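You operate a simulated robot arm through the tools that you are given. There is no shell and no other tool.

Carry out the task below with a simulated two-armed robot. There is one attempt and no reset: what you move stays moved.

JOB
Open the bottom wooden drawer, put the green module from the white desk inside and shut the drawer again. Carry the chip tray with both arms and set it on the beige table. Take the teal eraser and leave it on the grid print. Put the carton marked "screws" from the blue workbench on the white desk and the carton marked "sockets" on the teal table. Open the middle blue drawer, put the spare fan from there on the flat white cover, then shut the drawer. The order is free.

The check looks at the end state, three seconds after you hand in, the way a careful person would. Anything else that was tipped, shoved, dropped, spilled or broken makes it a failure. Lids that push on must go on centred and level and be pressed home; caps that screw on are set level and turned clockwise until they are tight.

ROBOT AND FRAMES
Two 7-joint arms with fingered hands on one trunk, on a base that moves. Base frame: it is fixed to the floor where the robot stands at the start and does not move with it; the origin is under the middle of the robot, x ahead of it, y to its left, z up. Readings come in m, rad, newtons and seconds.
The left shoulder is at the start at [0.132, 0.185, 1.011], the right one opposite. With the tool pointing down near the work surface each hand reaches from about 0.1 to 0.76 m from the robot's upright axis, wherever it stands, measured 20 degrees to its own side. Places, roughly: beige carton, cream carton [-4.25, 2, 0.75]; beige table [-1.9, 1.6, 0.8]; bottom wooden drawer [-1.9, -0.9, 0.3]; chip tray (30x19x10 cm) [-5.2, -0.6, 0.8]; flat white cover (22x15x2 cm) [-4.7, 1.1, 0.8]; green module [-1.5, 1, 0.75]; grid print (8x11x1 cm) [-4.1, 3.1, 0.8]; middle blue drawer [-4.2, 2, 0.5]; spare fan (8x8x3 cm) [-4.2, 2, 0.4]; st dr3 [-1.9, -0.9, 0.2]; teal eraser (3x2x2 cm) [-5.1, 0.7, 0.8]; teal table [-2.6, -0.3, 0.8]; white desk [-1.3, 1.2, 0.8]. Payload 4 kg a hand.
The TCP of each hand is the grasp point between the finger pads, 0.026 m short of the fingertips. In the tool frame z runs along the fingers and y along their closing line. The gripper opens to 0.132 m; its body begins 0.073 m behind the TCP. The gripper is a hand of 3 fingers: y runs from the thumb to the fingers, the wrist lies at [0, 0, -0.224] in the tool frame.
Orientation is that of the tool frame in the base frame, as [roll, pitch, yaw] about the fixed x, y, z axes, in that order (R = Rz(yaw) Ry(pitch) Rx(roll)). With the fingers straight down and closing along the base's y, the tool's x points along the base's -x, its y along +y and its z along -z.

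CONTROLS
- The arms move only by the tool step_arm. It takes "left_series", "right_series" or both (then of equal length, played together; a hand with none holds still); each is a list of rows, each an object of numbers (a shift or turn left out is 0): "ax", "ay", "az": the turn, a rotation vector about the base's x, y, z in rad; "x", "y", "z": the shift along the base's x, y, z in m. In form: [{"ax": .., "ay": .., "az": .., "x": .., "y": .., "z": ..}, ...]. A call has 1 to 20 rows; each row is the pose to reach, as a shift and turn from the pose commanded when the call began. Each row takes 0.2 s and may step no farther than 0.05 m and 0.15 rad from the row before; otherwise, the whole call is refused. Where a pose cannot be reached the arm comes as near as it can. A force on the tool above 40 N (or 10 N above the force at the start of the call, whichever is more), or a blocked arm, ends the call early, and 0.2 s more pass. In this call time passes only in rows, and 0.2 s behind the last. It gives the time, the measured TCP pose, the force on the tool (base axes), the opening and the grip force at its end, in the units of the frame above (readings bear some noise), with the torque about the TCP (base axes, N m) and any sound that the robot's microphone picked up.
- Cameras (640 x 400 px; columns grow to the right, rows downward): "scene" is now at [0.2968, 0.0034, 1.2335]; the picture's right is [0.15, -0.99, -0.06], its down [-0.65, -0.05, -0.76] and it looks along [0.74, 0.15, -0.65] (base axes); focal length 217 px, centre (320, 200). "left" rides on the left gripper at [-0.062, 0.003, -0.092] in its tool frame; the picture's right is [-0.05, -1.00, 0.00], its down [0.83, -0.04, -0.56] and it looks along [0.55, -0.03, 0.83] (tool axes); focal length 230 px, centre (320, 200). "right" rides on the right gripper at [0.062, 0.003, -0.092] in its tool frame; the picture's right is [-0.05, 1.00, 0.00], its down [-0.83, -0.04, -0.55] and it looks along [-0.55, -0.03, 0.83] (tool axes); focal length 230 px, centre (320, 200). There is no depth. A picture from a camera that has moved, and an enlarged one, comes with that camera's place and axes in the base frame and with its lens. The place of the scene camera against the robot may be out by one fixed shift of up to 0.025 m in any direction.
- get_image(camera): a new picture of that camera. The clock stands still meanwhile.
- lift_body(by): moves the trunk up (or, below 0, down) by that many m; the arms and the scene camera ride with it, the base frame stays. It gives what a move gives, with no picture.
- roll_base(legs): drives the robot by 1 to 6 legs, each [ahead, left, turn to the left] in m, m and rad, along the robot's own axes; the way and the turn of a leg run together, so that a leg with both is an arc; at most 1.5 m and 3.142 rad a leg. The arms and the cameras ride along, it lands a little off, and it stops where it bumps. It gives what a move gives.
- finger_targets(finger1, finger2, thumb_bend, hand): sets how far each is bent, from 0 (flat) to 100 (curled in); at 30 the hand is open as for a grip, at 70 the pads meet at the TCP. One left out holds its place. A second passes; each finger stops where it meets its share of the squeeze, and holds until it gets a number again. It is the only way to open and close the hand. It gives what a move gives, with no picture; readings hold the bend of each and the force on the fingers (four entries, about 0 where the hand has none), thumb and palm.
- aim_head(pan, tilt): turns the head with the scene camera to pan (to the left, within 1.501 rad either way) and tilt (down, from -0.506 to 1.204), counted from straight ahead of the robot (the tilt from the chest, where the trunk bows). It gives what a move gives.
- zoom(camera, box): a new picture of the part [left, top, right, bottom] of that camera's present view, enlarged. The clock stands still meanwhile.
- sign_off(): hands the job in; it is judged then, once.

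Places have to be worked out from the pictures, the camera data and where the tool is seen. Open the grippers and draw the arms clear of the work before you hand the job in, unless the task says otherwise.

The tools are called as a command line: name --argument value ..., lists and objects as JSON in quotes. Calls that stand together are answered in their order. step_arm: Moves the arms, as the interface text tells. Its arguments: {"type":"object","properties":{"left_series":{"type":"array","items":{"type":"object","properties":{"ax":{"type":"number"},"ay":{"type":"number"},"az":{"type":"number"},"x":{"type":"number"},"y":{"type":"number"},"z":{"type":"number"}}}},"right_series":{"type":"array","items":{"type":"object","properties":{"ax":{"type":"number"},"ay":{"type":"number"},"az":{"type":"number"},"x":{"type":"number"},"y":{"type":"number"},"z":{"type":"number"}}}}},"required":[]} The other tools are called the same way: lift_body (by) moves the trunk up or down; finger_targets (finger1, finger2, thumb_bend, hand) moves the fingers one by one; roll_base (legs) drives the base; aim_head (pan, tilt) turns the head that bears the scene camera; get_image (camera) takes a picture; zoom (camera, box) takes an enlarged picture of a part of a camera's view; sign_off () hands the job in.

At the start:

```text
time_s: 0.0
left_tool_pos: [0.5132, 0.1987, 0.5083]
left_orientation: [3.141, 0.0, -3.14]
left_wrist_force: [0.1, -1.1, -0.3]
left_wrist_torque: [0.01, 0.0, 0.0]
left_gripper_width: 0.1323
left_grasp_force: 0.0
left_shape: jaw
left_bend: [30.0, 30.0, 30.0]
left_finger forces: [0.0, 0.1, 0.0, 0.1, 0.0, 0.1]
right_tool_pos: [0.5111, -0.1964, 0.5018]
right_orientation: [3.14, 0.0, 3.141]
right_wrist_force: [-0.5, 0.0, -0.1]
right_wrist_torque: [-0.01, 0.0, -0.03]
right_gripper_width: 0.1317
right_grasp_force: 0.1
right_shape: jaw
right_bend: [30.0, 30.0, 30.0]
right_finger forces: [0.0, 0.0, 0.0, 0.1, 0.0, 0.0]
trunk travel left (down, up): [-0.075, 0.387]
robot x, y, heading: [-0.0015, 0.0002, -0.001]
head pan, tilt (commanded): [0.157, 0.335]
```

scene: 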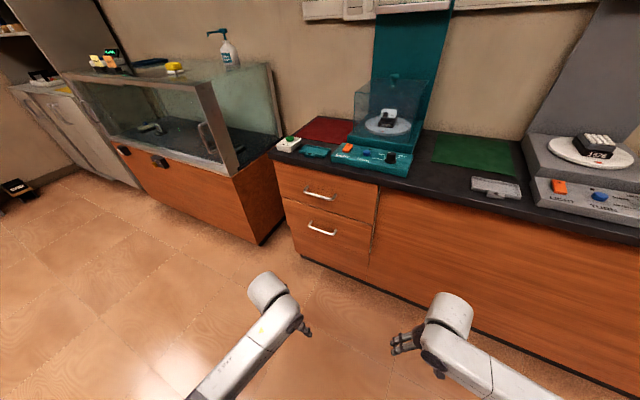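
right: 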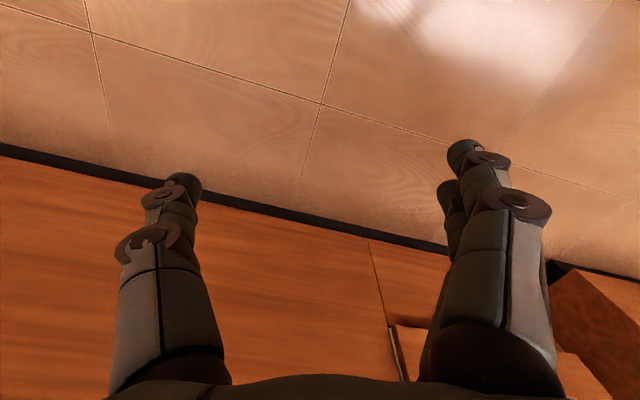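
left: 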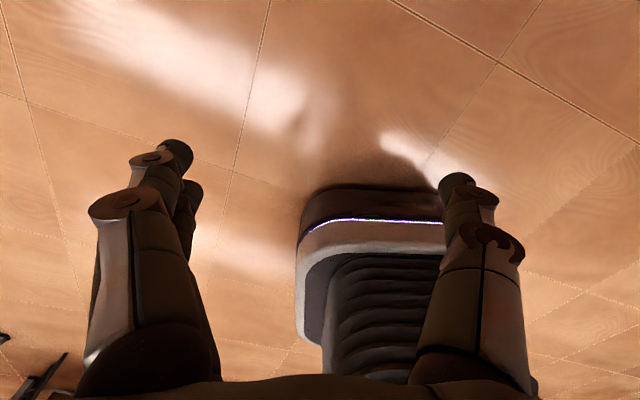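

The first picture shows a lab bench ahead; the listed places are all behind the robot. I look around with the head first, to the left and the right.

aim_head --pan 1.5 --tilt 0.3

get_image --camera "scene"

aim_head --pan -1.5 --tilt 0.3

get_image --camera "scene"

```text
time_s: 1.5
left_tool_pos: [0.5134, 0.1991, 0.5086]
left_orientation: [3.141, 0.0, -3.141]
left_wrist_force: [0.2, -0.6, -0.4]
left_wrist_torque: [-0.01, 0.01, 0.0]
left_gripper_width: 0.1321
left_grasp_force: 0.0
left_shape: jaw
left_bend: [30.0, 30.0, 30.0]
left_finger forces: [0.1, 0.0, 0.0, 0.0, 0.0, 0.0]
right_tool_pos: [0.5113, -0.1966, 0.5017]
right_orientation: [3.141, 0.001, 3.142]
right_wrist_force: [0.4, 0.6, 0.0]
right_wrist_torque: [0.02, 0.01, 0.02]
right_gripper_width: 0.1319
right_grasp_force: 0.0
right_shape: jaw
right_bend: [30.0, 30.0, 30.0]
right_finger forces: [0.0, 0.0, 0.0, 0.1, 0.0, 0.0]
trunk travel left (down, up): [-0.075, 0.387]
robot x, y, heading: [-0.0006, 0.0019, -0.001]
head pan, tilt (commanded): [1.499, 0.3]
```

```text
taken
camera scene: at [0.2188, 0.082, 1.2681], right [0.93, -0.07, -0.37], down [-0.37, -0.29, -0.88], along [-0.05, 0.95, -0.3], focal length 217 px, centre (320, 200)
```

scene: 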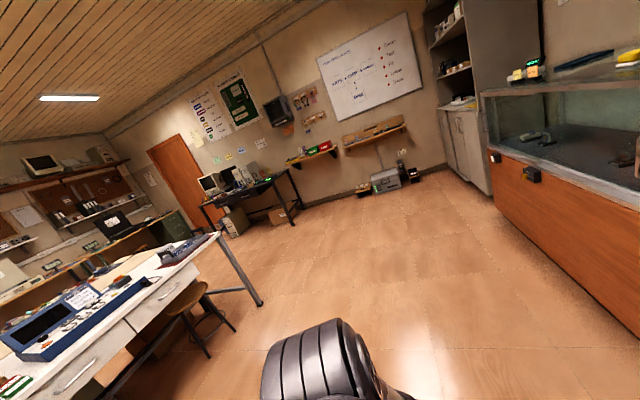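

```text
time_s: 4.1
left_tool_pos: [0.5127, 0.1976, 0.5089]
left_orientation: [-3.141, -0.001, -3.141]
left_wrist_force: [0.0, -0.4, -0.5]
left_wrist_torque: [0.0, 0.0, 0.01]
left_gripper_width: 0.1318
left_grasp_force: 0.0
left_shape: jaw
left_bend: [30.0, 30.0, 30.0]
left_finger forces: [0.1, 0.0, 0.0, 0.0, 0.0, 0.0]
right_tool_pos: [0.5124, -0.197, 0.5009]
right_orientation: [-3.141, 0.0, -3.141]
right_wrist_force: [0.0, 0.0, -0.1]
right_wrist_torque: [0.01, -0.03, -0.02]
right_gripper_width: 0.1319
right_grasp_force: 0.0
right_shape: jaw
right_bend: [30.0, 30.0, 30.0]
right_finger forces: [0.0, 0.1, 0.0, 0.0, 0.0, 0.0]
trunk travel left (down, up): [-0.075, 0.387]
robot x, y, heading: [0.0026, -0.0019, 0.003]
head pan, tilt (commanded): [-1.499, 0.3]
```

```text
taken
camera scene: at [0.2188, -0.1043, 1.2681], right [-0.93, -0.07, 0.37], down [-0.37, 0.29, -0.88], along [-0.05, -0.95, -0.3], focal length 217 px, centre (320, 200)
```

scene: 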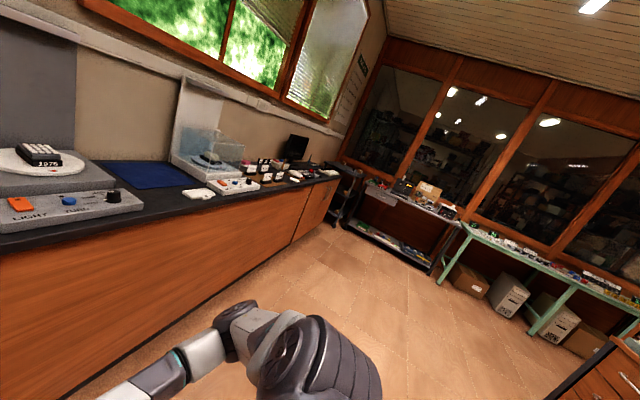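

The room spreads behind the robot: white desk on the left, wooden cabinet edge at the right. I back off slightly from the bench, turn left a quarter and look again.

roll_base --legs '[[-0.2, 0, 0], [0, 0, 1.57]]'

aim_head --pan 0.8 --tilt 0.3

get_image --camera "scene"

```text
time_s: 9.5
left_tool_pos: [-0.3994, 0.5137, 0.508]
left_orientation: [-3.141, 0.0, -1.572]
left_wrist_force: [-0.7, 0.1, -0.6]
left_wrist_torque: [0.0, -0.01, -0.02]
left_gripper_width: 0.1318
left_grasp_force: 0.0
left_shape: jaw
left_bend: [30.0, 30.0, 30.0]
left_finger forces: [0.0, 0.1, 0.0, 0.0, 0.0, 0.1]
right_tool_pos: [-0.0035, 0.5104, 0.5014]
right_orientation: [3.141, 0.0, -1.572]
right_wrist_force: [-0.4, 0.3, 0.2]
right_wrist_torque: [0.0, 0.04, 0.01]
right_gripper_width: 0.132
right_grasp_force: 0.1
right_shape: jaw
right_bend: [30.0, 30.0, 30.0]
right_finger forces: [0.0, 0.0, 0.1, 0.0, 0.0, 0.0]
trunk travel left (down, up): [-0.075, 0.387]
robot x, y, heading: [-0.2001, -0.0015, 1.566]
head pan, tilt (commanded): [-1.499, 0.3]
```

```text
time_s: 11.6
left_tool_pos: [-0.4007, 0.5131, 0.5088]
left_orientation: [3.141, 0.0, -1.573]
left_wrist_force: [-0.3, 0.6, 0.7]
left_wrist_torque: [-0.02, 0.0, 0.01]
left_gripper_width: 0.1318
left_grasp_force: 0.1
left_shape: jaw
left_bend: [30.0, 30.0, 30.0]
left_finger forces: [0.0, 0.0, 0.0, 0.0, 0.1, 0.0]
right_tool_pos: [-0.0049, 0.5103, 0.5014]
right_orientation: [-3.141, 0.0, -1.572]
right_wrist_force: [0.0, 0.4, 0.8]
right_wrist_torque: [0.01, 0.03, -0.01]
right_gripper_width: 0.1318
right_grasp_force: 0.0
right_shape: jaw
right_bend: [30.0, 30.0, 30.0]
right_finger forces: [0.0, 0.0, 0.1, 0.1, 0.0, 0.0]
trunk travel left (down, up): [-0.075, 0.387]
robot x, y, heading: [-0.2021, -0.0014, 1.57]
head pan, tilt (commanded): [0.799, 0.3]
```

```text
taken
camera scene: at [-0.2654, 0.2583, 1.2465], right [0.7, 0.66, -0.27], down [0.21, -0.55, -0.81], along [-0.68, 0.51, -0.52], focal length 217 px, centre (320, 200)
```

scene: 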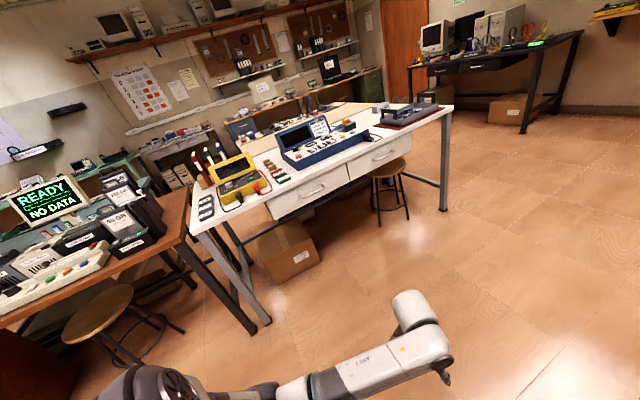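

The white desk is ahead-left with a blue case, a yellow meter and small green things on it. I zoom in on the desk and then look further left.

zoom --camera "scene" --box '[180, 90, 420, 240]'

aim_head --pan 1.5 --tilt 0.2

get_image --camera "scene"

```text
2.67 times, centred on (300, 165) of scene
camera zoom: at [-0.2654, 0.2583, 1.2465], right [0.7, 0.66, -0.27], down [0.21, -0.55, -0.81], along [-0.68, 0.51, -0.52], focal length 580 px, centre (373, 293)
```

zoom: 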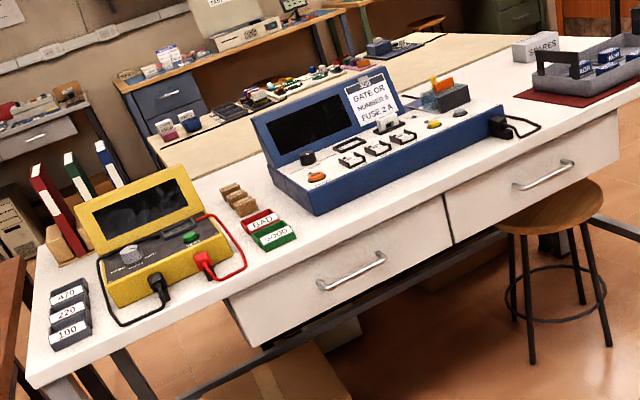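

```text
time_s: 12.7
left_tool_pos: [-0.4, 0.513, 0.5084]
left_orientation: [3.139, -0.001, -1.573]
left_wrist_force: [-0.4, 0.1, -1.0]
left_wrist_torque: [-0.04, 0.01, -0.01]
left_gripper_width: 0.1316
left_grasp_force: 0.2
left_shape: jaw
left_bend: [30.0, 30.0, 30.0]
left_finger forces: [0.0, 0.0, 0.1, 0.1, 0.1, 0.0]
right_tool_pos: [-0.0046, 0.5104, 0.5017]
right_orientation: [-3.141, 0.0, -1.574]
right_wrist_force: [-0.7, -2.1, 1.0]
right_wrist_torque: [-0.02, 0.01, 0.0]
right_gripper_width: 0.132
right_grasp_force: 0.0
right_shape: jaw
right_bend: [30.0, 30.0, 30.0]
right_finger forces: [0.1, 0.1, 0.0, 0.0, 0.1, 0.0]
trunk travel left (down, up): [-0.075, 0.387]
robot x, y, heading: [-0.1996, -0.0041, 1.564]
head pan, tilt (commanded): [1.499, 0.201]
```

```text
taken
camera scene: at [-0.2915, 0.2075, 1.2767], right [0.07, 0.93, -0.37], down [0.2, -0.38, -0.9], along [-0.98, -0.01, -0.21], focal length 217 px, centre (320, 200)
```

scene: 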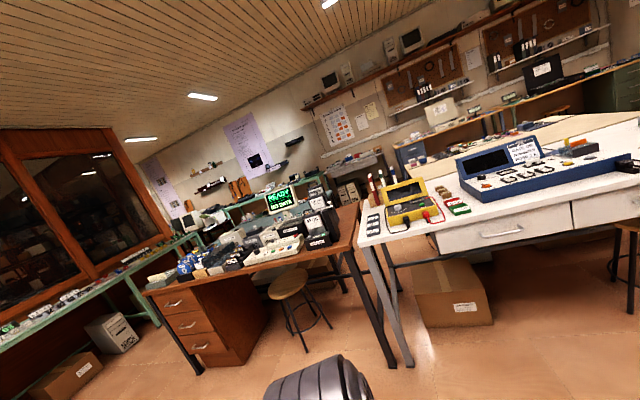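

The green "GOOD" module lies on the white desk's near-left corner; the wooden desk with three drawers is beside it. I turn the base to face backwards (heading pi) for a wider survey.

roll_base --legs '[[0, 0, 1.57]]'

aim_head --pan 0.3 --tilt 0.1

get_image --camera "scene"

zoom --camera "scene" --box '[200, 150, 440, 300]'

```text
time_s: 16.9
left_tool_pos: [-0.7171, -0.1965, 0.5087]
left_orientation: [-3.142, 0.001, -0.004]
left_wrist_force: [-0.4, -0.3, 0.8]
left_wrist_torque: [-0.01, 0.01, 0.02]
left_gripper_width: 0.1317
left_grasp_force: 0.0
left_shape: jaw
left_bend: [30.0, 30.0, 30.0]
left_finger forces: [0.0, 0.0, 0.0, 0.0, 0.0, 0.1]
right_tool_pos: [-0.7137, 0.1994, 0.5003]
right_orientation: [-3.141, 0.0, -0.003]
right_wrist_force: [-0.2, -0.7, -0.8]
right_wrist_torque: [0.01, 0.01, 0.03]
right_gripper_width: 0.1319
right_grasp_force: 0.1
right_shape: jaw
right_bend: [30.0, 30.0, 30.0]
right_finger forces: [0.0, 0.0, 0.0, 0.0, 0.0, 0.1]
trunk travel left (down, up): [-0.075, 0.387]
robot x, y, heading: [-0.2021, -0.0011, 3.137]
head pan, tilt (commanded): [1.499, 0.201]
```

```text
time_s: 18.3
left_tool_pos: [-0.716, -0.1969, 0.5081]
left_orientation: [3.141, -0.001, -0.004]
left_wrist_force: [-0.7, 0.3, -0.2]
left_wrist_torque: [-0.02, -0.03, -0.02]
left_gripper_width: 0.1319
left_grasp_force: 0.1
left_shape: jaw
left_bend: [30.0, 30.0, 30.0]
left_finger forces: [0.0, 0.1, 0.0, 0.0, 0.1, 0.0]
right_tool_pos: [-0.7125, 0.1984, 0.5021]
right_orientation: [-3.14, 0.001, -0.004]
right_wrist_force: [0.0, -0.6, 0.6]
right_wrist_torque: [0.01, -0.01, -0.03]
right_gripper_width: 0.132
right_grasp_force: 0.1
right_shape: jaw
right_bend: [30.0, 30.0, 30.0]
right_finger forces: [0.1, 0.0, 0.0, 0.0, 0.0, 0.1]
trunk travel left (down, up): [-0.075, 0.387]
robot x, y, heading: [-0.2037, -0.0006, 3.138]
head pan, tilt (commanded): [0.3, 0.099]
```

```text
taken
camera scene: at [-0.4967, -0.0375, 1.2554], right [-0.27, 0.96, -0.11], down [0.46, 0.03, -0.89], along [-0.85, -0.29, -0.44], focal length 217 px, centre (320, 200)
```

scene: 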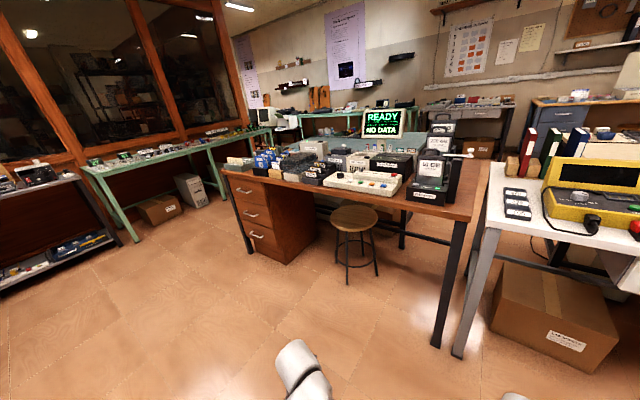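

```text
2.67 times, centred on (320, 225) of scene
camera zoom: at [-0.4967, -0.0375, 1.2554], right [-0.27, 0.96, -0.11], down [0.46, 0.03, -0.89], along [-0.85, -0.29, -0.44], focal length 580 px, centre (320, 133)
```

zoom: 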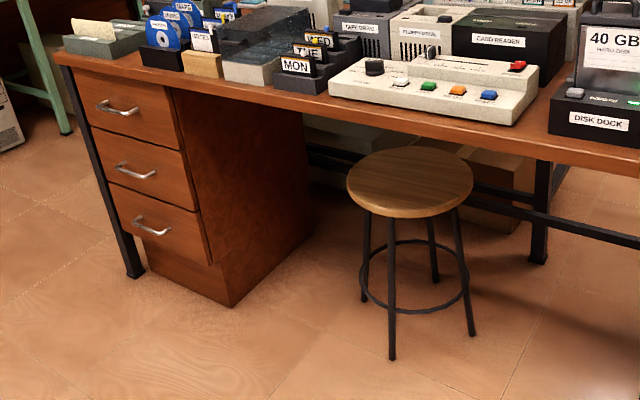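

The survey shows both desks rotated about -22°; the green "GOOD" block is near (-1.3, 0.8) on the white desk, some 0.1 m in from the edge. I lift both hands clear above desk height before driving.

step_arm --left_series '[{"z": 0.05}, {"z": 0.1}, {"z": 0.15, "x": 0.02}, {"z": 0.2, "x": 0.04}, {"z": 0.25, "x": 0.06}, {"z": 0.3, "x": 0.08}, {"z": 0.35, "x": 0.1}, {"z": 0.4, "x": 0.1}, {"z": 0.45, "x": 0.1}]' --right_series '[{"z": 0.05}, {"z": 0.1}, {"z": 0.15, "x": 0.02}, {"z": 0.2, "x": 0.04}, {"z": 0.25, "x": 0.06}, {"z": 0.3, "x": 0.08}, {"z": 0.35, "x": 0.1}, {"z": 0.4, "x": 0.1}, {"z": 0.45, "x": 0.1}]'

get_image --camera "scene"

```text
refused: row 3 steps farther than a row can; nothing moved
```

```text
taken
camera scene: at [-0.4967, -0.0375, 1.2554], right [-0.27, 0.96, -0.11], down [0.46, 0.03, -0.89], along [-0.85, -0.29, -0.44], focal length 217 px, centre (320, 200)
```

scene: 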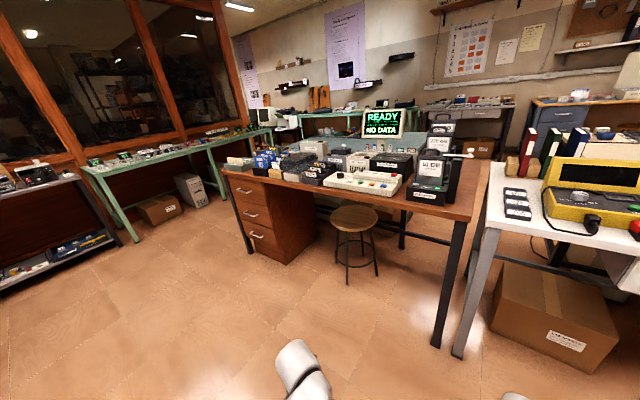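

The step limit is on the total distance, so I resend with smaller rows of 0.045 m.

step_arm --left_series '[{"z": 0.045}, {"z": 0.09}, {"z": 0.135, "x": 0.02}, {"z": 0.18, "x": 0.04}, {"z": 0.225, "x": 0.06}, {"z": 0.27, "x": 0.08}, {"z": 0.315, "x": 0.1}, {"z": 0.36, "x": 0.1}, {"z": 0.405, "x": 0.1}, {"z": 0.45, "x": 0.1}]' --right_series '[{"z": 0.045}, {"z": 0.09}, {"z": 0.135, "x": 0.02}, {"z": 0.18, "x": 0.04}, {"z": 0.225, "x": 0.06}, {"z": 0.27, "x": 0.08}, {"z": 0.315, "x": 0.1}, {"z": 0.36, "x": 0.1}, {"z": 0.405, "x": 0.1}, {"z": 0.45, "x": 0.1}]'

aim_head --pan -0.2 --tilt 0.3

get_image --camera "scene"

```text
time_s: 20.5
left_tool_pos: [-0.6354, -0.2378, 0.9524]
left_orientation: [3.141, -0.001, -0.009]
left_wrist_force: [0.7, 0.5, -0.4]
left_wrist_torque: [0.01, -0.03, 0.01]
left_gripper_width: 0.1321
left_grasp_force: 0.1
left_shape: jaw
left_bend: [30.0, 30.0, 30.0]
left_finger forces: [0.0, 0.0, 0.0, 0.0, 0.1, 0.0]
left hand out of reach, approached as far as the arm can: row 5, 6, 7, 8, 9, 10
right_tool_pos: [-0.6606, 0.1654, 0.8324]
right_orientation: [-3.141, 0.003, -0.002]
right_wrist_force: [-0.1, -0.4, 0.3]
right_wrist_torque: [0.01, 0.0, -0.01]
right_gripper_width: 0.1321
right_grasp_force: 0.1
right_shape: jaw
right_bend: [30.0, 30.0, 30.0]
right_finger forces: [0.0, 0.1, 0.0, 0.0, 0.0, 0.0]
right hand out of reach, approached as far as the arm can: row 5, 6, 7, 8, 9, 10
trunk travel left (down, up): [-0.075, 0.387]
robot x, y, heading: [-0.2045, -0.0013, 3.137]
head pan, tilt (commanded): [0.3, 0.099]
```

```text
time_s: 21.5
left_tool_pos: [-0.6378, -0.2375, 0.9535]
left_orientation: [3.141, 0.001, -0.008]
left_wrist_force: [0.0, -0.2, 0.2]
left_wrist_torque: [0.0, 0.02, 0.02]
left_gripper_width: 0.1319
left_grasp_force: 0.1
left_shape: jaw
left_bend: [30.0, 30.0, 30.0]
left_finger forces: [0.0, 0.1, 0.0, 0.1, 0.0, 0.1]
right_tool_pos: [-0.6606, 0.1664, 0.8314]
right_orientation: [-3.141, 0.001, -0.004]
right_wrist_force: [0.5, 0.6, 0.0]
right_wrist_torque: [0.03, 0.03, 0.02]
right_gripper_width: 0.132
right_grasp_force: 0.1
right_shape: jaw
right_bend: [30.0, 30.0, 30.0]
right_finger forces: [0.1, 0.0, 0.0, 0.0, 0.0, 0.0]
trunk travel left (down, up): [-0.075, 0.387]
robot x, y, heading: [-0.204, -0.0024, 3.136]
head pan, tilt (commanded): [-0.201, 0.3]
```

```text
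taken
camera scene: at [-0.4929, 0.0083, 1.2368], right [0.19, 0.98, 0.07], down [0.62, -0.06, -0.78], along [-0.76, 0.19, -0.62], focal length 217 px, centre (320, 200)
```

scene: 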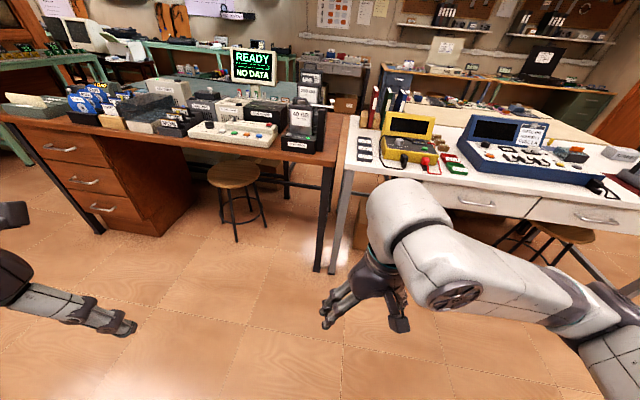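

The arms stall at that height with the trunk low, so I lift the trunk by 0.3 m to bring hands above the desk tops.

lift_body --by 0.3

aim_head --pan 0.0 --tilt 0.2

get_image --camera "scene"

```text
time_s: 24.5
left_tool_pos: [-0.6395, -0.2375, 1.2548]
left_orientation: [-3.14, 0.002, -0.004]
left_wrist_force: [0.5, -0.5, -0.4]
left_wrist_torque: [-0.01, 0.0, 0.0]
left_gripper_width: 0.1319
left_grasp_force: 0.1
left_shape: jaw
left_bend: [30.0, 30.0, 30.0]
left_finger forces: [0.0, 0.1, 0.1, 0.0, 0.0, 0.1]
right_tool_pos: [-0.6603, 0.1638, 1.1304]
right_orientation: [3.141, 0.0, -0.003]
right_wrist_force: [-0.6, 0.2, -0.1]
right_wrist_torque: [0.02, -0.01, 0.0]
right_gripper_width: 0.1321
right_grasp_force: 0.1
right_shape: jaw
right_bend: [30.0, 30.0, 30.0]
right_finger forces: [0.0, 0.1, 0.0, 0.0, 0.0, 0.0]
trunk travel left (down, up): [-0.375, 0.087]
robot x, y, heading: [-0.2078, 0.0012, 3.14]
head pan, tilt (commanded): [-0.201, 0.3]
```

```text
time_s: 25.2
left_tool_pos: [-0.6398, -0.2368, 1.2546]
left_orientation: [3.142, 0.002, -0.003]
left_wrist_force: [0.1, 0.0, 0.5]
left_wrist_torque: [-0.01, 0.03, 0.0]
left_gripper_width: 0.1317
left_grasp_force: 0.1
left_shape: jaw
left_bend: [30.0, 30.0, 30.0]
left_finger forces: [0.0, 0.1, 0.1, 0.2, 0.0, 0.1]
right_tool_pos: [-0.6605, 0.1642, 1.1312]
right_orientation: [3.141, 0.0, -0.003]
right_wrist_force: [1.1, 0.3, 0.5]
right_wrist_torque: [-0.02, 0.0, 0.03]
right_gripper_width: 0.132
right_grasp_force: 0.0
right_shape: jaw
right_bend: [30.0, 30.0, 30.0]
right_finger forces: [0.0, 0.0, 0.0, 0.0, 0.0, 0.0]
trunk travel left (down, up): [-0.375, 0.087]
robot x, y, heading: [-0.2013, -0.0018, 3.136]
head pan, tilt (commanded): [0.0, 0.201]
```

```text
taken
camera scene: at [-0.2952, -0.0109, 1.6276], right [0.0, 1.0, 0.0], down [0.22, 0.0, -0.98], along [-0.98, 0.0, -0.22], focal length 217 px, centre (320, 200)
```

scene: 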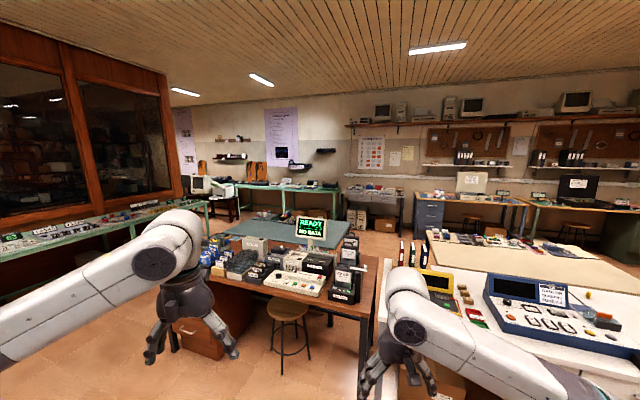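

Now the view is level and wide. I zoom on the far part of the room to identify the blue workbench, chip tray, teal table and the rest.

zoom --camera "scene" --box '[160, 130, 400, 280]'

zoom --camera "scene" --box '[390, 150, 640, 306]'

zoom --camera "scene" --box '[400, 175, 540, 262]'

zoom --camera "scene" --box '[180, 150, 350, 256]'

```text
2.67 times, centred on (280, 205) of scene
camera zoom: at [-0.2952, -0.0109, 1.6276], right [0.0, 1.0, 0.0], down [0.22, 0.0, -0.98], along [-0.98, 0.0, -0.22], focal length 580 px, centre (427, 187)
```

zoom: 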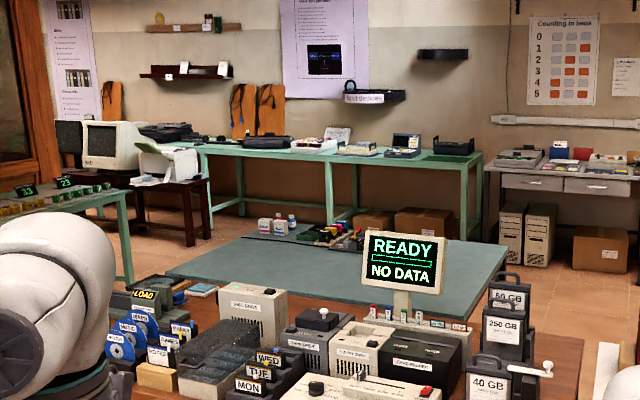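

```text
2.56 times, centred on (515, 228) of scene
camera zoom: at [-0.2952, -0.0109, 1.6276], right [0.0, 1.0, 0.0], down [0.22, 0.0, -0.98], along [-0.98, 0.0, -0.22], focal length 557 px, centre (-179, 128)
```

zoom: 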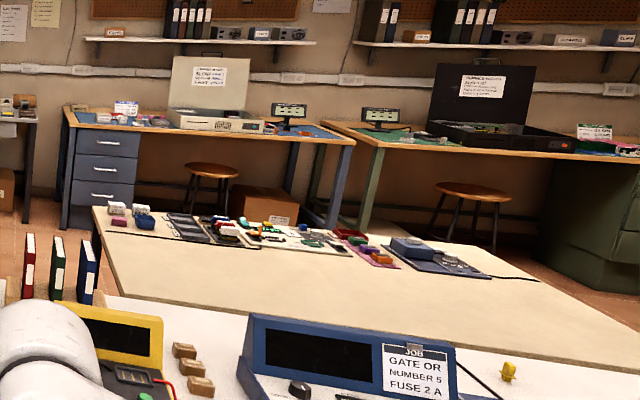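

```text
4.57 times, centred on (470, 218) of scene
camera zoom: at [-0.2952, -0.0109, 1.6276], right [0.0, 1.0, 0.0], down [0.22, 0.0, -0.98], along [-0.98, 0.0, -0.22], focal length 994 px, centre (-366, 115)
```

zoom: 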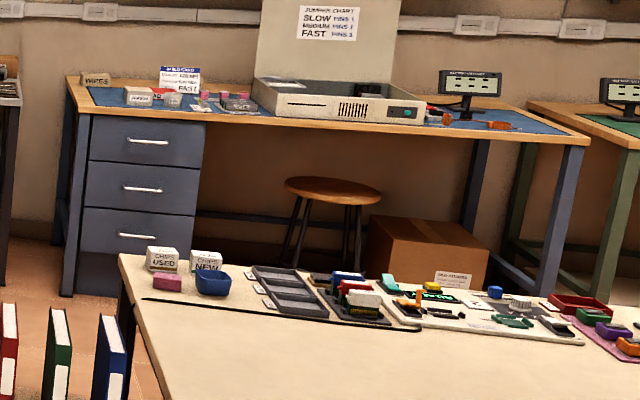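

```text
3.76 times, centred on (265, 203) of scene
camera zoom: at [-0.2952, -0.0109, 1.6276], right [0.0, 1.0, 0.0], down [0.22, 0.0, -0.98], along [-0.98, 0.0, -0.22], focal length 819 px, centre (527, 189)
```

zoom: 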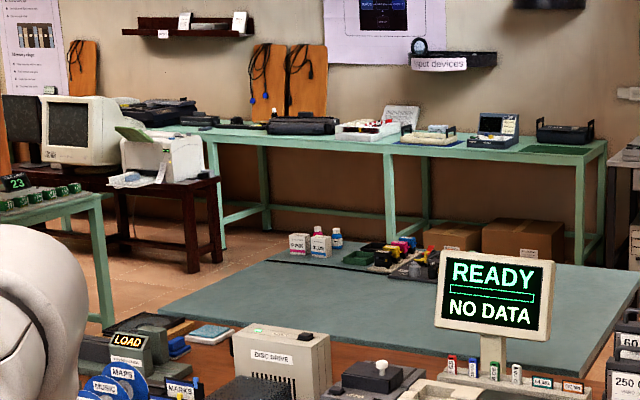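

The layout is clear now: teal table right behind the wooden desk, beige table behind the white desk, blue workbench with three drawers on the far wall. I drive to the white desk, facing it squarely, stopping short to look.

roll_base --legs '[[0.5, -0.38, 0], [0, 0, -0.387]]'

aim_head --pan 0.0 --tilt 0.7

get_image --camera "scene"

```text
time_s: 29.9
left_tool_pos: [-1.1877, 0.3271, 1.2555]
left_orientation: [-3.14, 0.0, -0.386]
left_wrist_force: [0.6, -0.4, -0.1]
left_wrist_torque: [-0.03, 0.04, 0.0]
left_gripper_width: 0.1318
left_grasp_force: 0.0
left_shape: jaw
left_bend: [30.0, 30.0, 30.0]
left_finger forces: [0.0, 0.0, 0.1, 0.0, 0.0, 0.1]
right_tool_pos: [-1.059, 0.7102, 1.1316]
right_orientation: [3.141, 0.0, -0.383]
right_wrist_force: [-0.4, -0.1, -0.8]
right_wrist_torque: [0.03, -0.03, 0.0]
right_gripper_width: 0.1319
right_grasp_force: 0.1
right_shape: jaw
right_bend: [30.0, 30.0, 30.0]
right_finger forces: [0.1, 0.0, 0.0, 0.1, 0.1, 0.1]
trunk travel left (down, up): [-0.375, 0.087]
robot x, y, heading: [-0.6931, 0.3848, 2.753]
head pan, tilt (commanded): [0.0, 0.201]
```

```text
time_s: 30.8
left_tool_pos: [-1.1887, 0.3278, 1.2551]
left_orientation: [3.141, 0.0, -0.386]
left_wrist_force: [-0.4, -0.2, 0.4]
left_wrist_torque: [-0.01, -0.02, -0.03]
left_gripper_width: 0.1318
left_grasp_force: 0.0
left_shape: jaw
left_bend: [30.0, 30.0, 30.0]
left_finger forces: [0.0, 0.0, 0.1, 0.0, 0.0, 0.0]
right_tool_pos: [-1.0599, 0.7101, 1.1304]
right_orientation: [-3.141, -0.001, -0.385]
right_wrist_force: [-0.4, 0.8, -0.1]
right_wrist_torque: [0.0, 0.01, 0.01]
right_gripper_width: 0.1321
right_grasp_force: 0.0
right_shape: jaw
right_bend: [30.0, 30.0, 30.0]
right_finger forces: [0.0, 0.0, 0.0, 0.0, 0.1, 0.0]
trunk travel left (down, up): [-0.375, 0.087]
robot x, y, heading: [-0.6955, 0.3877, 2.757]
head pan, tilt (commanded): [0.0, 0.7]
```

```text
taken
camera scene: at [-0.7723, 0.4075, 1.5825], right [0.38, 0.93, 0.0], down [0.61, -0.25, -0.75], along [-0.7, 0.28, -0.66], focal length 217 px, centre (320, 200)
```

scene: 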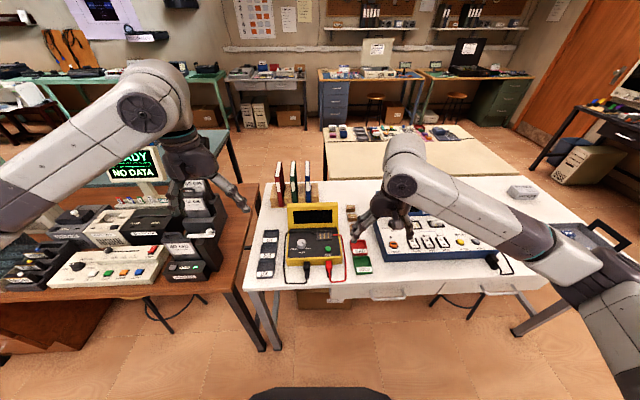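

The green block appears at about (-1.19, 0.77), the right hand hides part of the desk behind it. I zoom in there to be sure which item is the green module.

zoom --camera "scene" --box '[240, 160, 480, 310]'

get_image --camera "right"

get_image --camera "left"

```text
2.67 times, centred on (360, 235) of scene
camera zoom: at [-0.7723, 0.4075, 1.5825], right [0.38, 0.93, 0.0], down [0.61, -0.25, -0.75], along [-0.7, 0.28, -0.66], focal length 580 px, centre (213, 107)
```

zoom: 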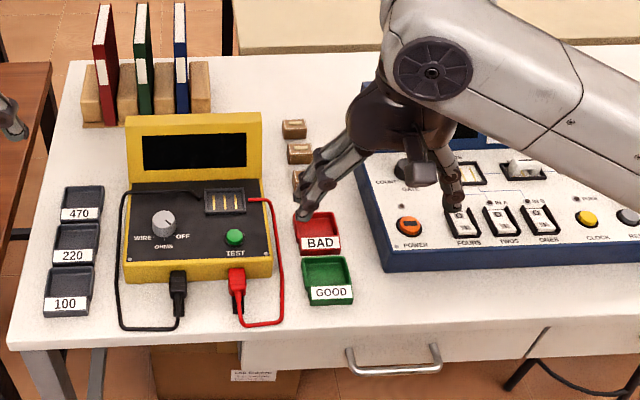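

```text
taken
camera right: at [-1.004, 0.6847, 1.223], right [-0.42, -0.91, 0.0], down [-0.75, 0.35, 0.56], along [-0.5, 0.23, -0.83], focal length 230 px, centre (320, 200)
```

right: 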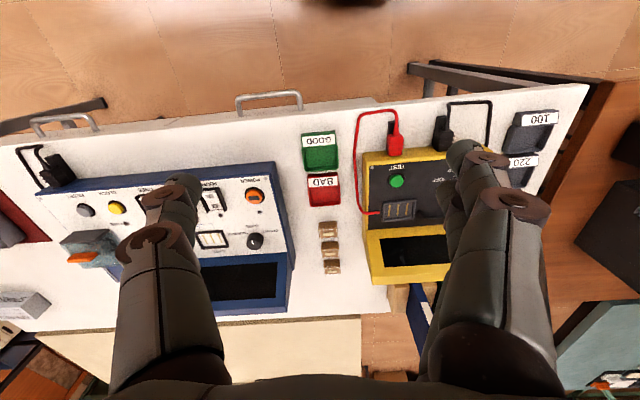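

```text
taken
camera left: at [-1.2469, 0.3487, 1.3471], right [0.33, 0.94, 0.0], down [0.79, -0.27, 0.56], along [0.52, -0.18, -0.83], focal length 230 px, centre (320, 200)
```

left: 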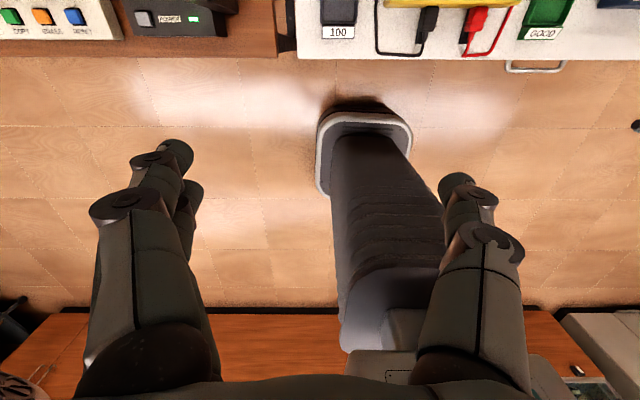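

"GOOD"/"BAD" look like shallow sorting bins, not clearly a module, and the listed place (-1.5, 1.0) is hidden by the right hand. I draw the right hand back and to the right to see that spot.

step_arm --right_series '[{"x": 0.045, "y": 0.0}, {"x": 0.09, "y": 0.0}, {"x": 0.13, "y": 0.02}, {"x": 0.15, "y": 0.06}, {"x": 0.17, "y": 0.1}]'

get_image --camera "scene"

zoom --camera "scene" --box '[240, 160, 480, 310]'

```text
time_s: 32.0
left_tool_pos: [-1.1866, 0.3283, 1.2556]
left_orientation: [3.14, 0.003, -0.384]
left_wrist_force: [-0.7, -0.2, 0.1]
left_wrist_torque: [-0.01, 0.02, 0.0]
left_gripper_width: 0.1319
left_grasp_force: 0.0
left_shape: jaw
left_bend: [30.0, 30.0, 30.0]
left_finger forces: [0.1, 0.1, 0.0, 0.1, 0.0, 0.0]
right_tool_pos: [-0.9173, 0.7886, 1.1108]
right_orientation: [-3.141, 0.001, -0.384]
right_wrist_force: [0.1, -0.1, 1.3]
right_wrist_torque: [0.01, 0.01, 0.05]
right_gripper_width: 0.1321
right_grasp_force: 0.1
right_shape: jaw
right_bend: [30.0, 30.0, 30.0]
right_finger forces: [0.0, 0.0, 0.0, 0.0, 0.0, 0.1]
right hand out of reach, approached as far as the arm can: row 3, 4, 5
trunk travel left (down, up): [-0.375, 0.087]
robot x, y, heading: [-0.6965, 0.3866, 2.755]
head pan, tilt (commanded): [0.0, 0.7]
```

```text
taken
camera scene: at [-0.7692, 0.4082, 1.5826], right [0.38, 0.93, 0.0], down [0.61, -0.25, -0.75], along [-0.7, 0.28, -0.66], focal length 217 px, centre (320, 200)
```

scene: 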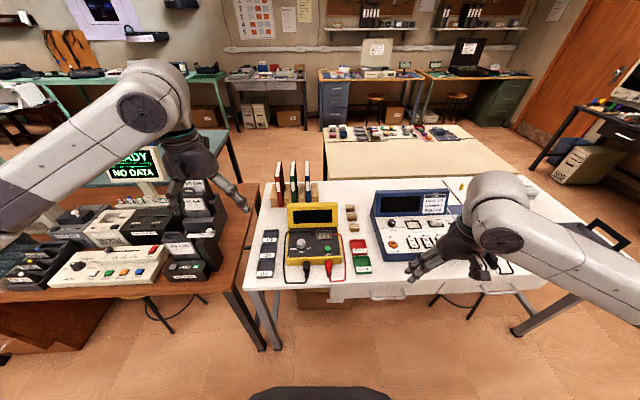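

```text
2.67 times, centred on (360, 235) of scene
camera zoom: at [-0.7692, 0.4082, 1.5826], right [0.38, 0.93, 0.0], down [0.61, -0.25, -0.75], along [-0.7, 0.28, -0.66], focal length 580 px, centre (213, 107)
```

zoom: 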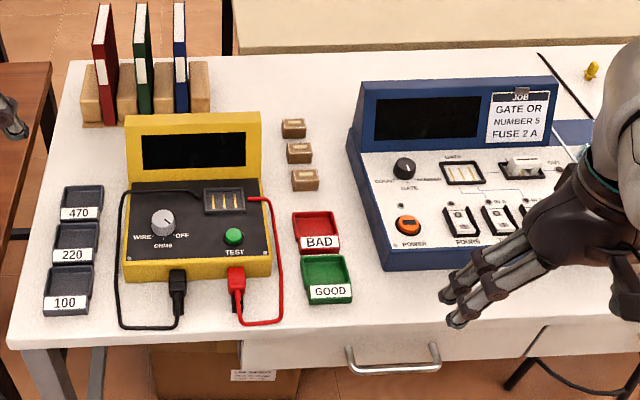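

The listed point, coarse as it is, falls near the brown blocks or behind the blue case lid. I zoom tighter on that part of the desk.

zoom --camera "scene" --box '[330, 165, 430, 228]'

zoom --camera "scene" --box '[360, 175, 500, 262]'

get_image --camera "right"

```text
6.35 times, centred on (380, 196) of scene
camera zoom: at [-0.7692, 0.4082, 1.5826], right [0.38, 0.93, 0.0], down [0.61, -0.25, -0.75], along [-0.7, 0.28, -0.66], focal length 1381 px, centre (-61, 222)
```

zoom: 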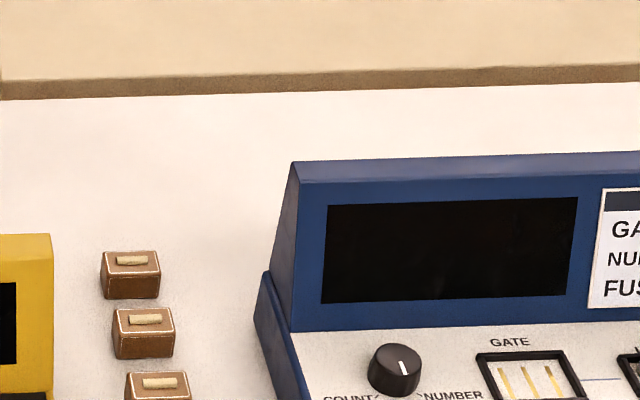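

```text
4.57 times, centred on (430, 218) of scene
camera zoom: at [-0.7692, 0.4082, 1.5826], right [0.38, 0.93, 0.0], down [0.61, -0.25, -0.75], along [-0.7, 0.28, -0.66], focal length 994 px, centre (-183, 115)
```

zoom: 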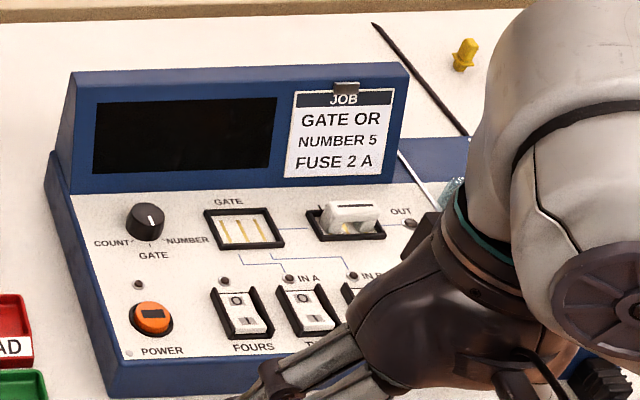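

```text
taken
camera right: at [-0.8609, 0.7632, 1.2034], right [-0.42, -0.91, 0.0], down [-0.75, 0.35, 0.56], along [-0.5, 0.23, -0.83], focal length 230 px, centre (320, 200)
```

right: 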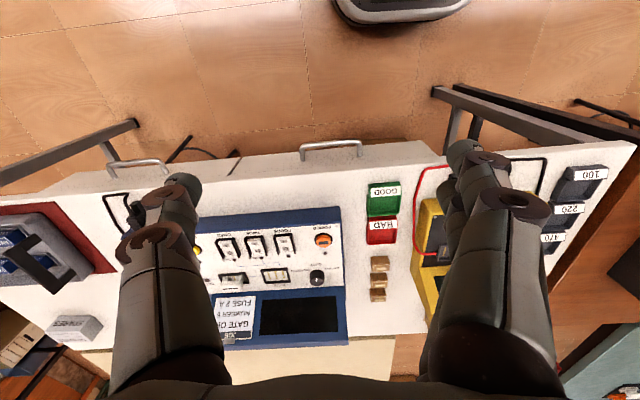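

Something bluish and orange sits to the right of the blue case, still hidden by the arm. I slide the base right along the desk to see it.

roll_base --legs '[[0, -0.5, 0]]'

aim_head --pan 0.3 --tilt 0.6

get_image --camera "scene"

get_image --camera "left"

```text
time_s: 34.9
left_tool_pos: [-1.0013, 0.788, 1.2555]
left_orientation: [3.141, -0.001, -0.387]
left_wrist_force: [0.1, 0.7, 0.1]
left_wrist_torque: [-0.01, -0.02, 0.0]
left_gripper_width: 0.1318
left_grasp_force: 0.0
left_shape: jaw
left_bend: [30.0, 30.0, 30.0]
left_finger forces: [0.1, 0.0, 0.1, 0.0, 0.1, 0.0]
right_tool_pos: [-0.7302, 1.2459, 1.1113]
right_orientation: [-3.142, 0.0, -0.389]
right_wrist_force: [-0.5, 0.5, -1.0]
right_wrist_torque: [-0.02, -0.02, 0.03]
right_gripper_width: 0.132
right_grasp_force: 0.0
right_shape: jaw
right_bend: [30.0, 30.0, 30.0]
right_finger forces: [0.0, 0.0, 0.0, 0.0, 0.0, 0.1]
trunk travel left (down, up): [-0.375, 0.087]
robot x, y, heading: [-0.5079, 0.8441, 2.747]
head pan, tilt (commanded): [0.0, 0.7]
```

```text
time_s: 35.7
left_tool_pos: [-1.001, 0.7892, 1.2547]
left_orientation: [3.14, -0.001, -0.39]
left_wrist_force: [-0.5, -0.1, 0.4]
left_wrist_torque: [0.0, 0.02, 0.0]
left_gripper_width: 0.1319
left_grasp_force: 0.0
left_shape: jaw
left_bend: [30.0, 30.0, 30.0]
left_finger forces: [0.1, 0.0, 0.0, 0.0, 0.0, 0.0]
right_tool_pos: [-0.7308, 1.248, 1.1099]
right_orientation: [-3.141, 0.0, -0.389]
right_wrist_force: [-1.1, -0.3, 0.4]
right_wrist_torque: [0.03, -0.02, -0.02]
right_gripper_width: 0.1318
right_grasp_force: 0.1
right_shape: jaw
right_bend: [30.0, 30.0, 30.0]
right_finger forces: [0.0, 0.1, 0.0, 0.1, 0.0, 0.0]
trunk travel left (down, up): [-0.375, 0.087]
robot x, y, heading: [-0.5066, 0.8452, 2.754]
head pan, tilt (commanded): [0.3, 0.6]
```

```text
taken
camera scene: at [-0.5944, 0.8431, 1.5911], right [0.09, 1.0, -0.01], down [0.58, -0.06, -0.81], along [-0.81, 0.07, -0.58], focal length 217 px, centre (320, 200)
```

scene: 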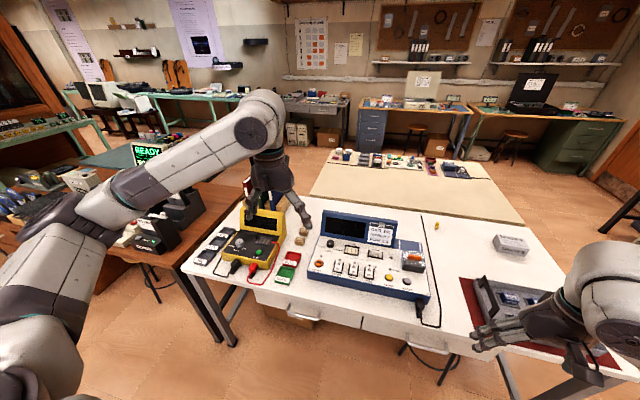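

```text
taken
camera left: at [-1.0599, 0.81, 1.3473], right [0.33, 0.94, 0.0], down [0.79, -0.27, 0.56], along [0.52, -0.18, -0.83], focal length 230 px, centre (320, 200)
```

left: 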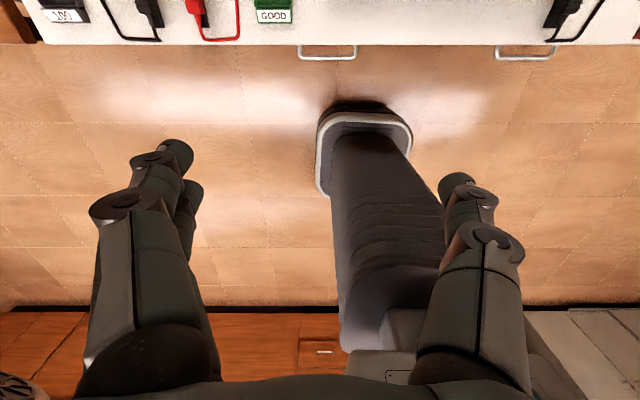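

zoom --camera "scene" --box '[370, 215, 470, 278]'

zoom --camera "scene" --box '[440, 210, 600, 310]'

zoom --camera "scene" --box '[300, 130, 540, 280]'

```text
6.35 times, centred on (420, 246) of scene
camera zoom: at [-0.5944, 0.8431, 1.5911], right [0.09, 1.0, -0.01], down [0.58, -0.06, -0.81], along [-0.81, 0.07, -0.58], focal length 1381 px, centre (-315, -95)
```

zoom: 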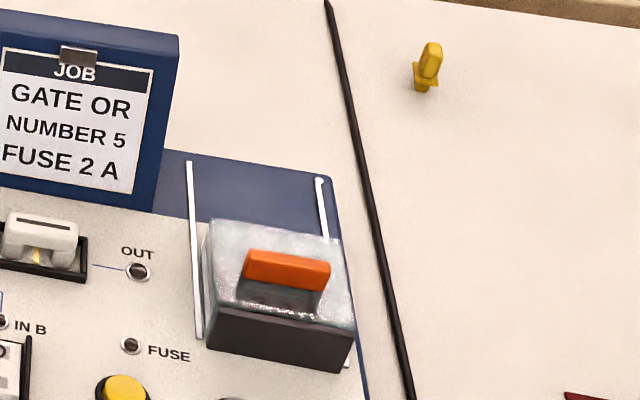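

```text
4.00 times, centred on (520, 260) of scene
camera zoom: at [-0.5944, 0.8431, 1.5911], right [0.09, 1.0, -0.01], down [0.58, -0.06, -0.81], along [-0.81, 0.07, -0.58], focal length 870 px, centre (-480, -40)
```

zoom: 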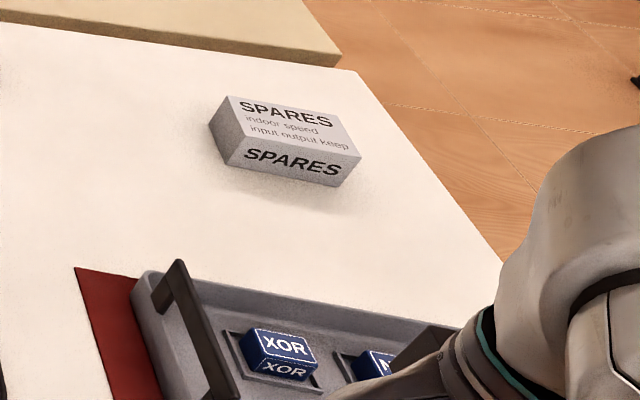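

```text
2.67 times, centred on (420, 205) of scene
camera zoom: at [-0.5944, 0.8431, 1.5911], right [0.09, 1.0, -0.01], down [0.58, -0.06, -0.81], along [-0.81, 0.07, -0.58], focal length 580 px, centre (53, 187)
```

zoom: 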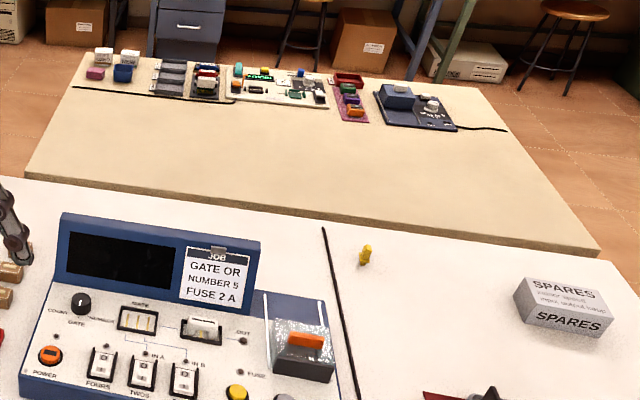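

Blue gate blocks (XOR...) sit in the grey tray; no green block is in view, and the listed point lies just behind the blue case's raised lid. I reach the left hand forward over the lid so its camera looks back behind it.

step_arm --left_series '[{"x": -0.04, "y": 0.016}, {"x": -0.08, "y": 0.032}, {"x": -0.12, "y": 0.048}, {"x": -0.16, "y": 0.064}, {"x": -0.2, "y": 0.08}, {"x": -0.24, "y": 0.096}, {"x": -0.28, "y": 0.112}, {"x": -0.32, "y": 0.128}]'

get_image --camera "left"

```text
time_s: 37.5
left_tool_pos: [-1.2767, 0.893, 1.248]
left_orientation: [3.141, 0.002, -0.389]
left_wrist_force: [0.8, -0.6, -0.7]
left_wrist_torque: [-0.01, 0.03, -0.01]
left_gripper_width: 0.1319
left_grasp_force: 0.0
left_shape: jaw
left_bend: [30.0, 30.0, 30.0]
left_finger forces: [0.0, 0.1, 0.0, 0.0, 0.0, 0.0]
left hand out of reach, approached as far as the arm can: row 7, 8
right_tool_pos: [-0.7298, 1.2457, 1.112]
right_orientation: [-3.139, 0.001, -0.387]
right_wrist_force: [-0.3, -0.2, -0.2]
right_wrist_torque: [0.04, 0.0, -0.02]
right_gripper_width: 0.1321
right_grasp_force: 0.0
right_shape: jaw
right_bend: [30.0, 30.0, 30.0]
right_finger forces: [0.0, 0.0, 0.0, 0.0, 0.0, 0.0]
trunk travel left (down, up): [-0.375, 0.087]
robot x, y, heading: [-0.5099, 0.8439, 2.756]
head pan, tilt (commanded): [0.3, 0.6]
```

```text
taken
camera left: at [-1.3364, 0.914, 1.3415], right [0.33, 0.94, 0.0], down [0.79, -0.28, 0.55], along [0.52, -0.18, -0.83], focal length 230 px, centre (320, 200)
```

left: 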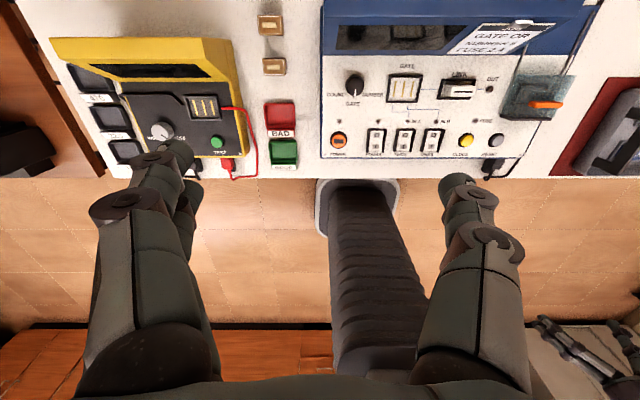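

The lid's rear is just beyond the picture's top. I tilt the left hand so that its camera looks down and forward behind the lid.

step_arm --left_series '[{"ax": 0.052, "ay": 0.13}, {"ax": 0.105, "ay": 0.26}, {"ax": 0.157, "ay": 0.39}, {"ax": 0.21, "ay": 0.52}, {"ax": 0.262, "ay": 0.65}, {"ax": 0.315, "ay": 0.78}]'

get_image --camera "left"

```text
time_s: 38.9
left_tool_pos: [-1.2786, 0.895, 1.2516]
left_orientation: [3.136, 0.846, -0.39]
left_wrist_force: [0.4, 0.4, 0.9]
left_wrist_torque: [-0.01, -0.04, 0.0]
left_gripper_width: 0.132
left_grasp_force: 0.1
left_shape: jaw
left_bend: [30.0, 30.0, 30.0]
left_finger forces: [0.0, 0.0, 0.0, 0.0, 0.1, 0.0]
right_tool_pos: [-0.7296, 1.2465, 1.1098]
right_orientation: [3.14, 0.001, -0.386]
right_wrist_force: [0.4, 0.5, -0.5]
right_wrist_torque: [0.03, 0.01, 0.01]
right_gripper_width: 0.132
right_grasp_force: 0.0
right_shape: jaw
right_bend: [30.0, 30.0, 30.0]
right_finger forces: [0.0, 0.0, 0.0, 0.1, 0.0, 0.1]
trunk travel left (down, up): [-0.375, 0.087]
robot x, y, heading: [-0.507, 0.8475, 2.75]
head pan, tilt (commanded): [0.3, 0.6]
```

```text
taken
camera left: at [-1.2538, 0.8822, 1.3589], right [0.34, 0.94, 0.04], down [0.91, -0.32, -0.25], along [-0.23, 0.12, -0.97], focal length 230 px, centre (320, 200)
```

left: 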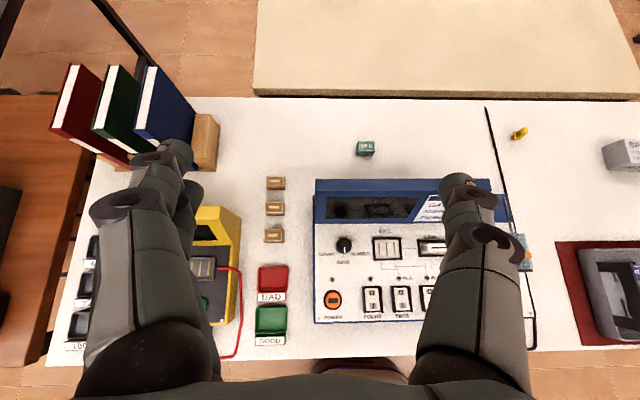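

Found it: a small green block stands behind the blue case's lid at roughly (-1.49, 1.12). I zoom on it.

zoom --camera "left" --box '[310, 110, 430, 185]'

```text
5.33 times, centred on (370, 148) of left
camera zoom: at [-1.2538, 0.8822, 1.3589], right [0.34, 0.94, 0.04], down [0.91, -0.32, -0.25], along [-0.23, 0.12, -0.97], focal length 1227 px, centre (53, 480)
```

zoom: 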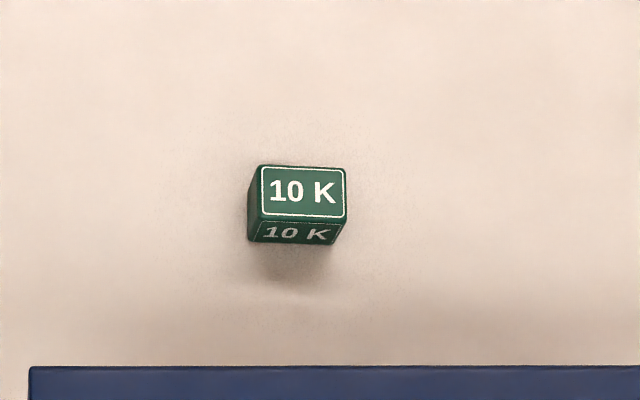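

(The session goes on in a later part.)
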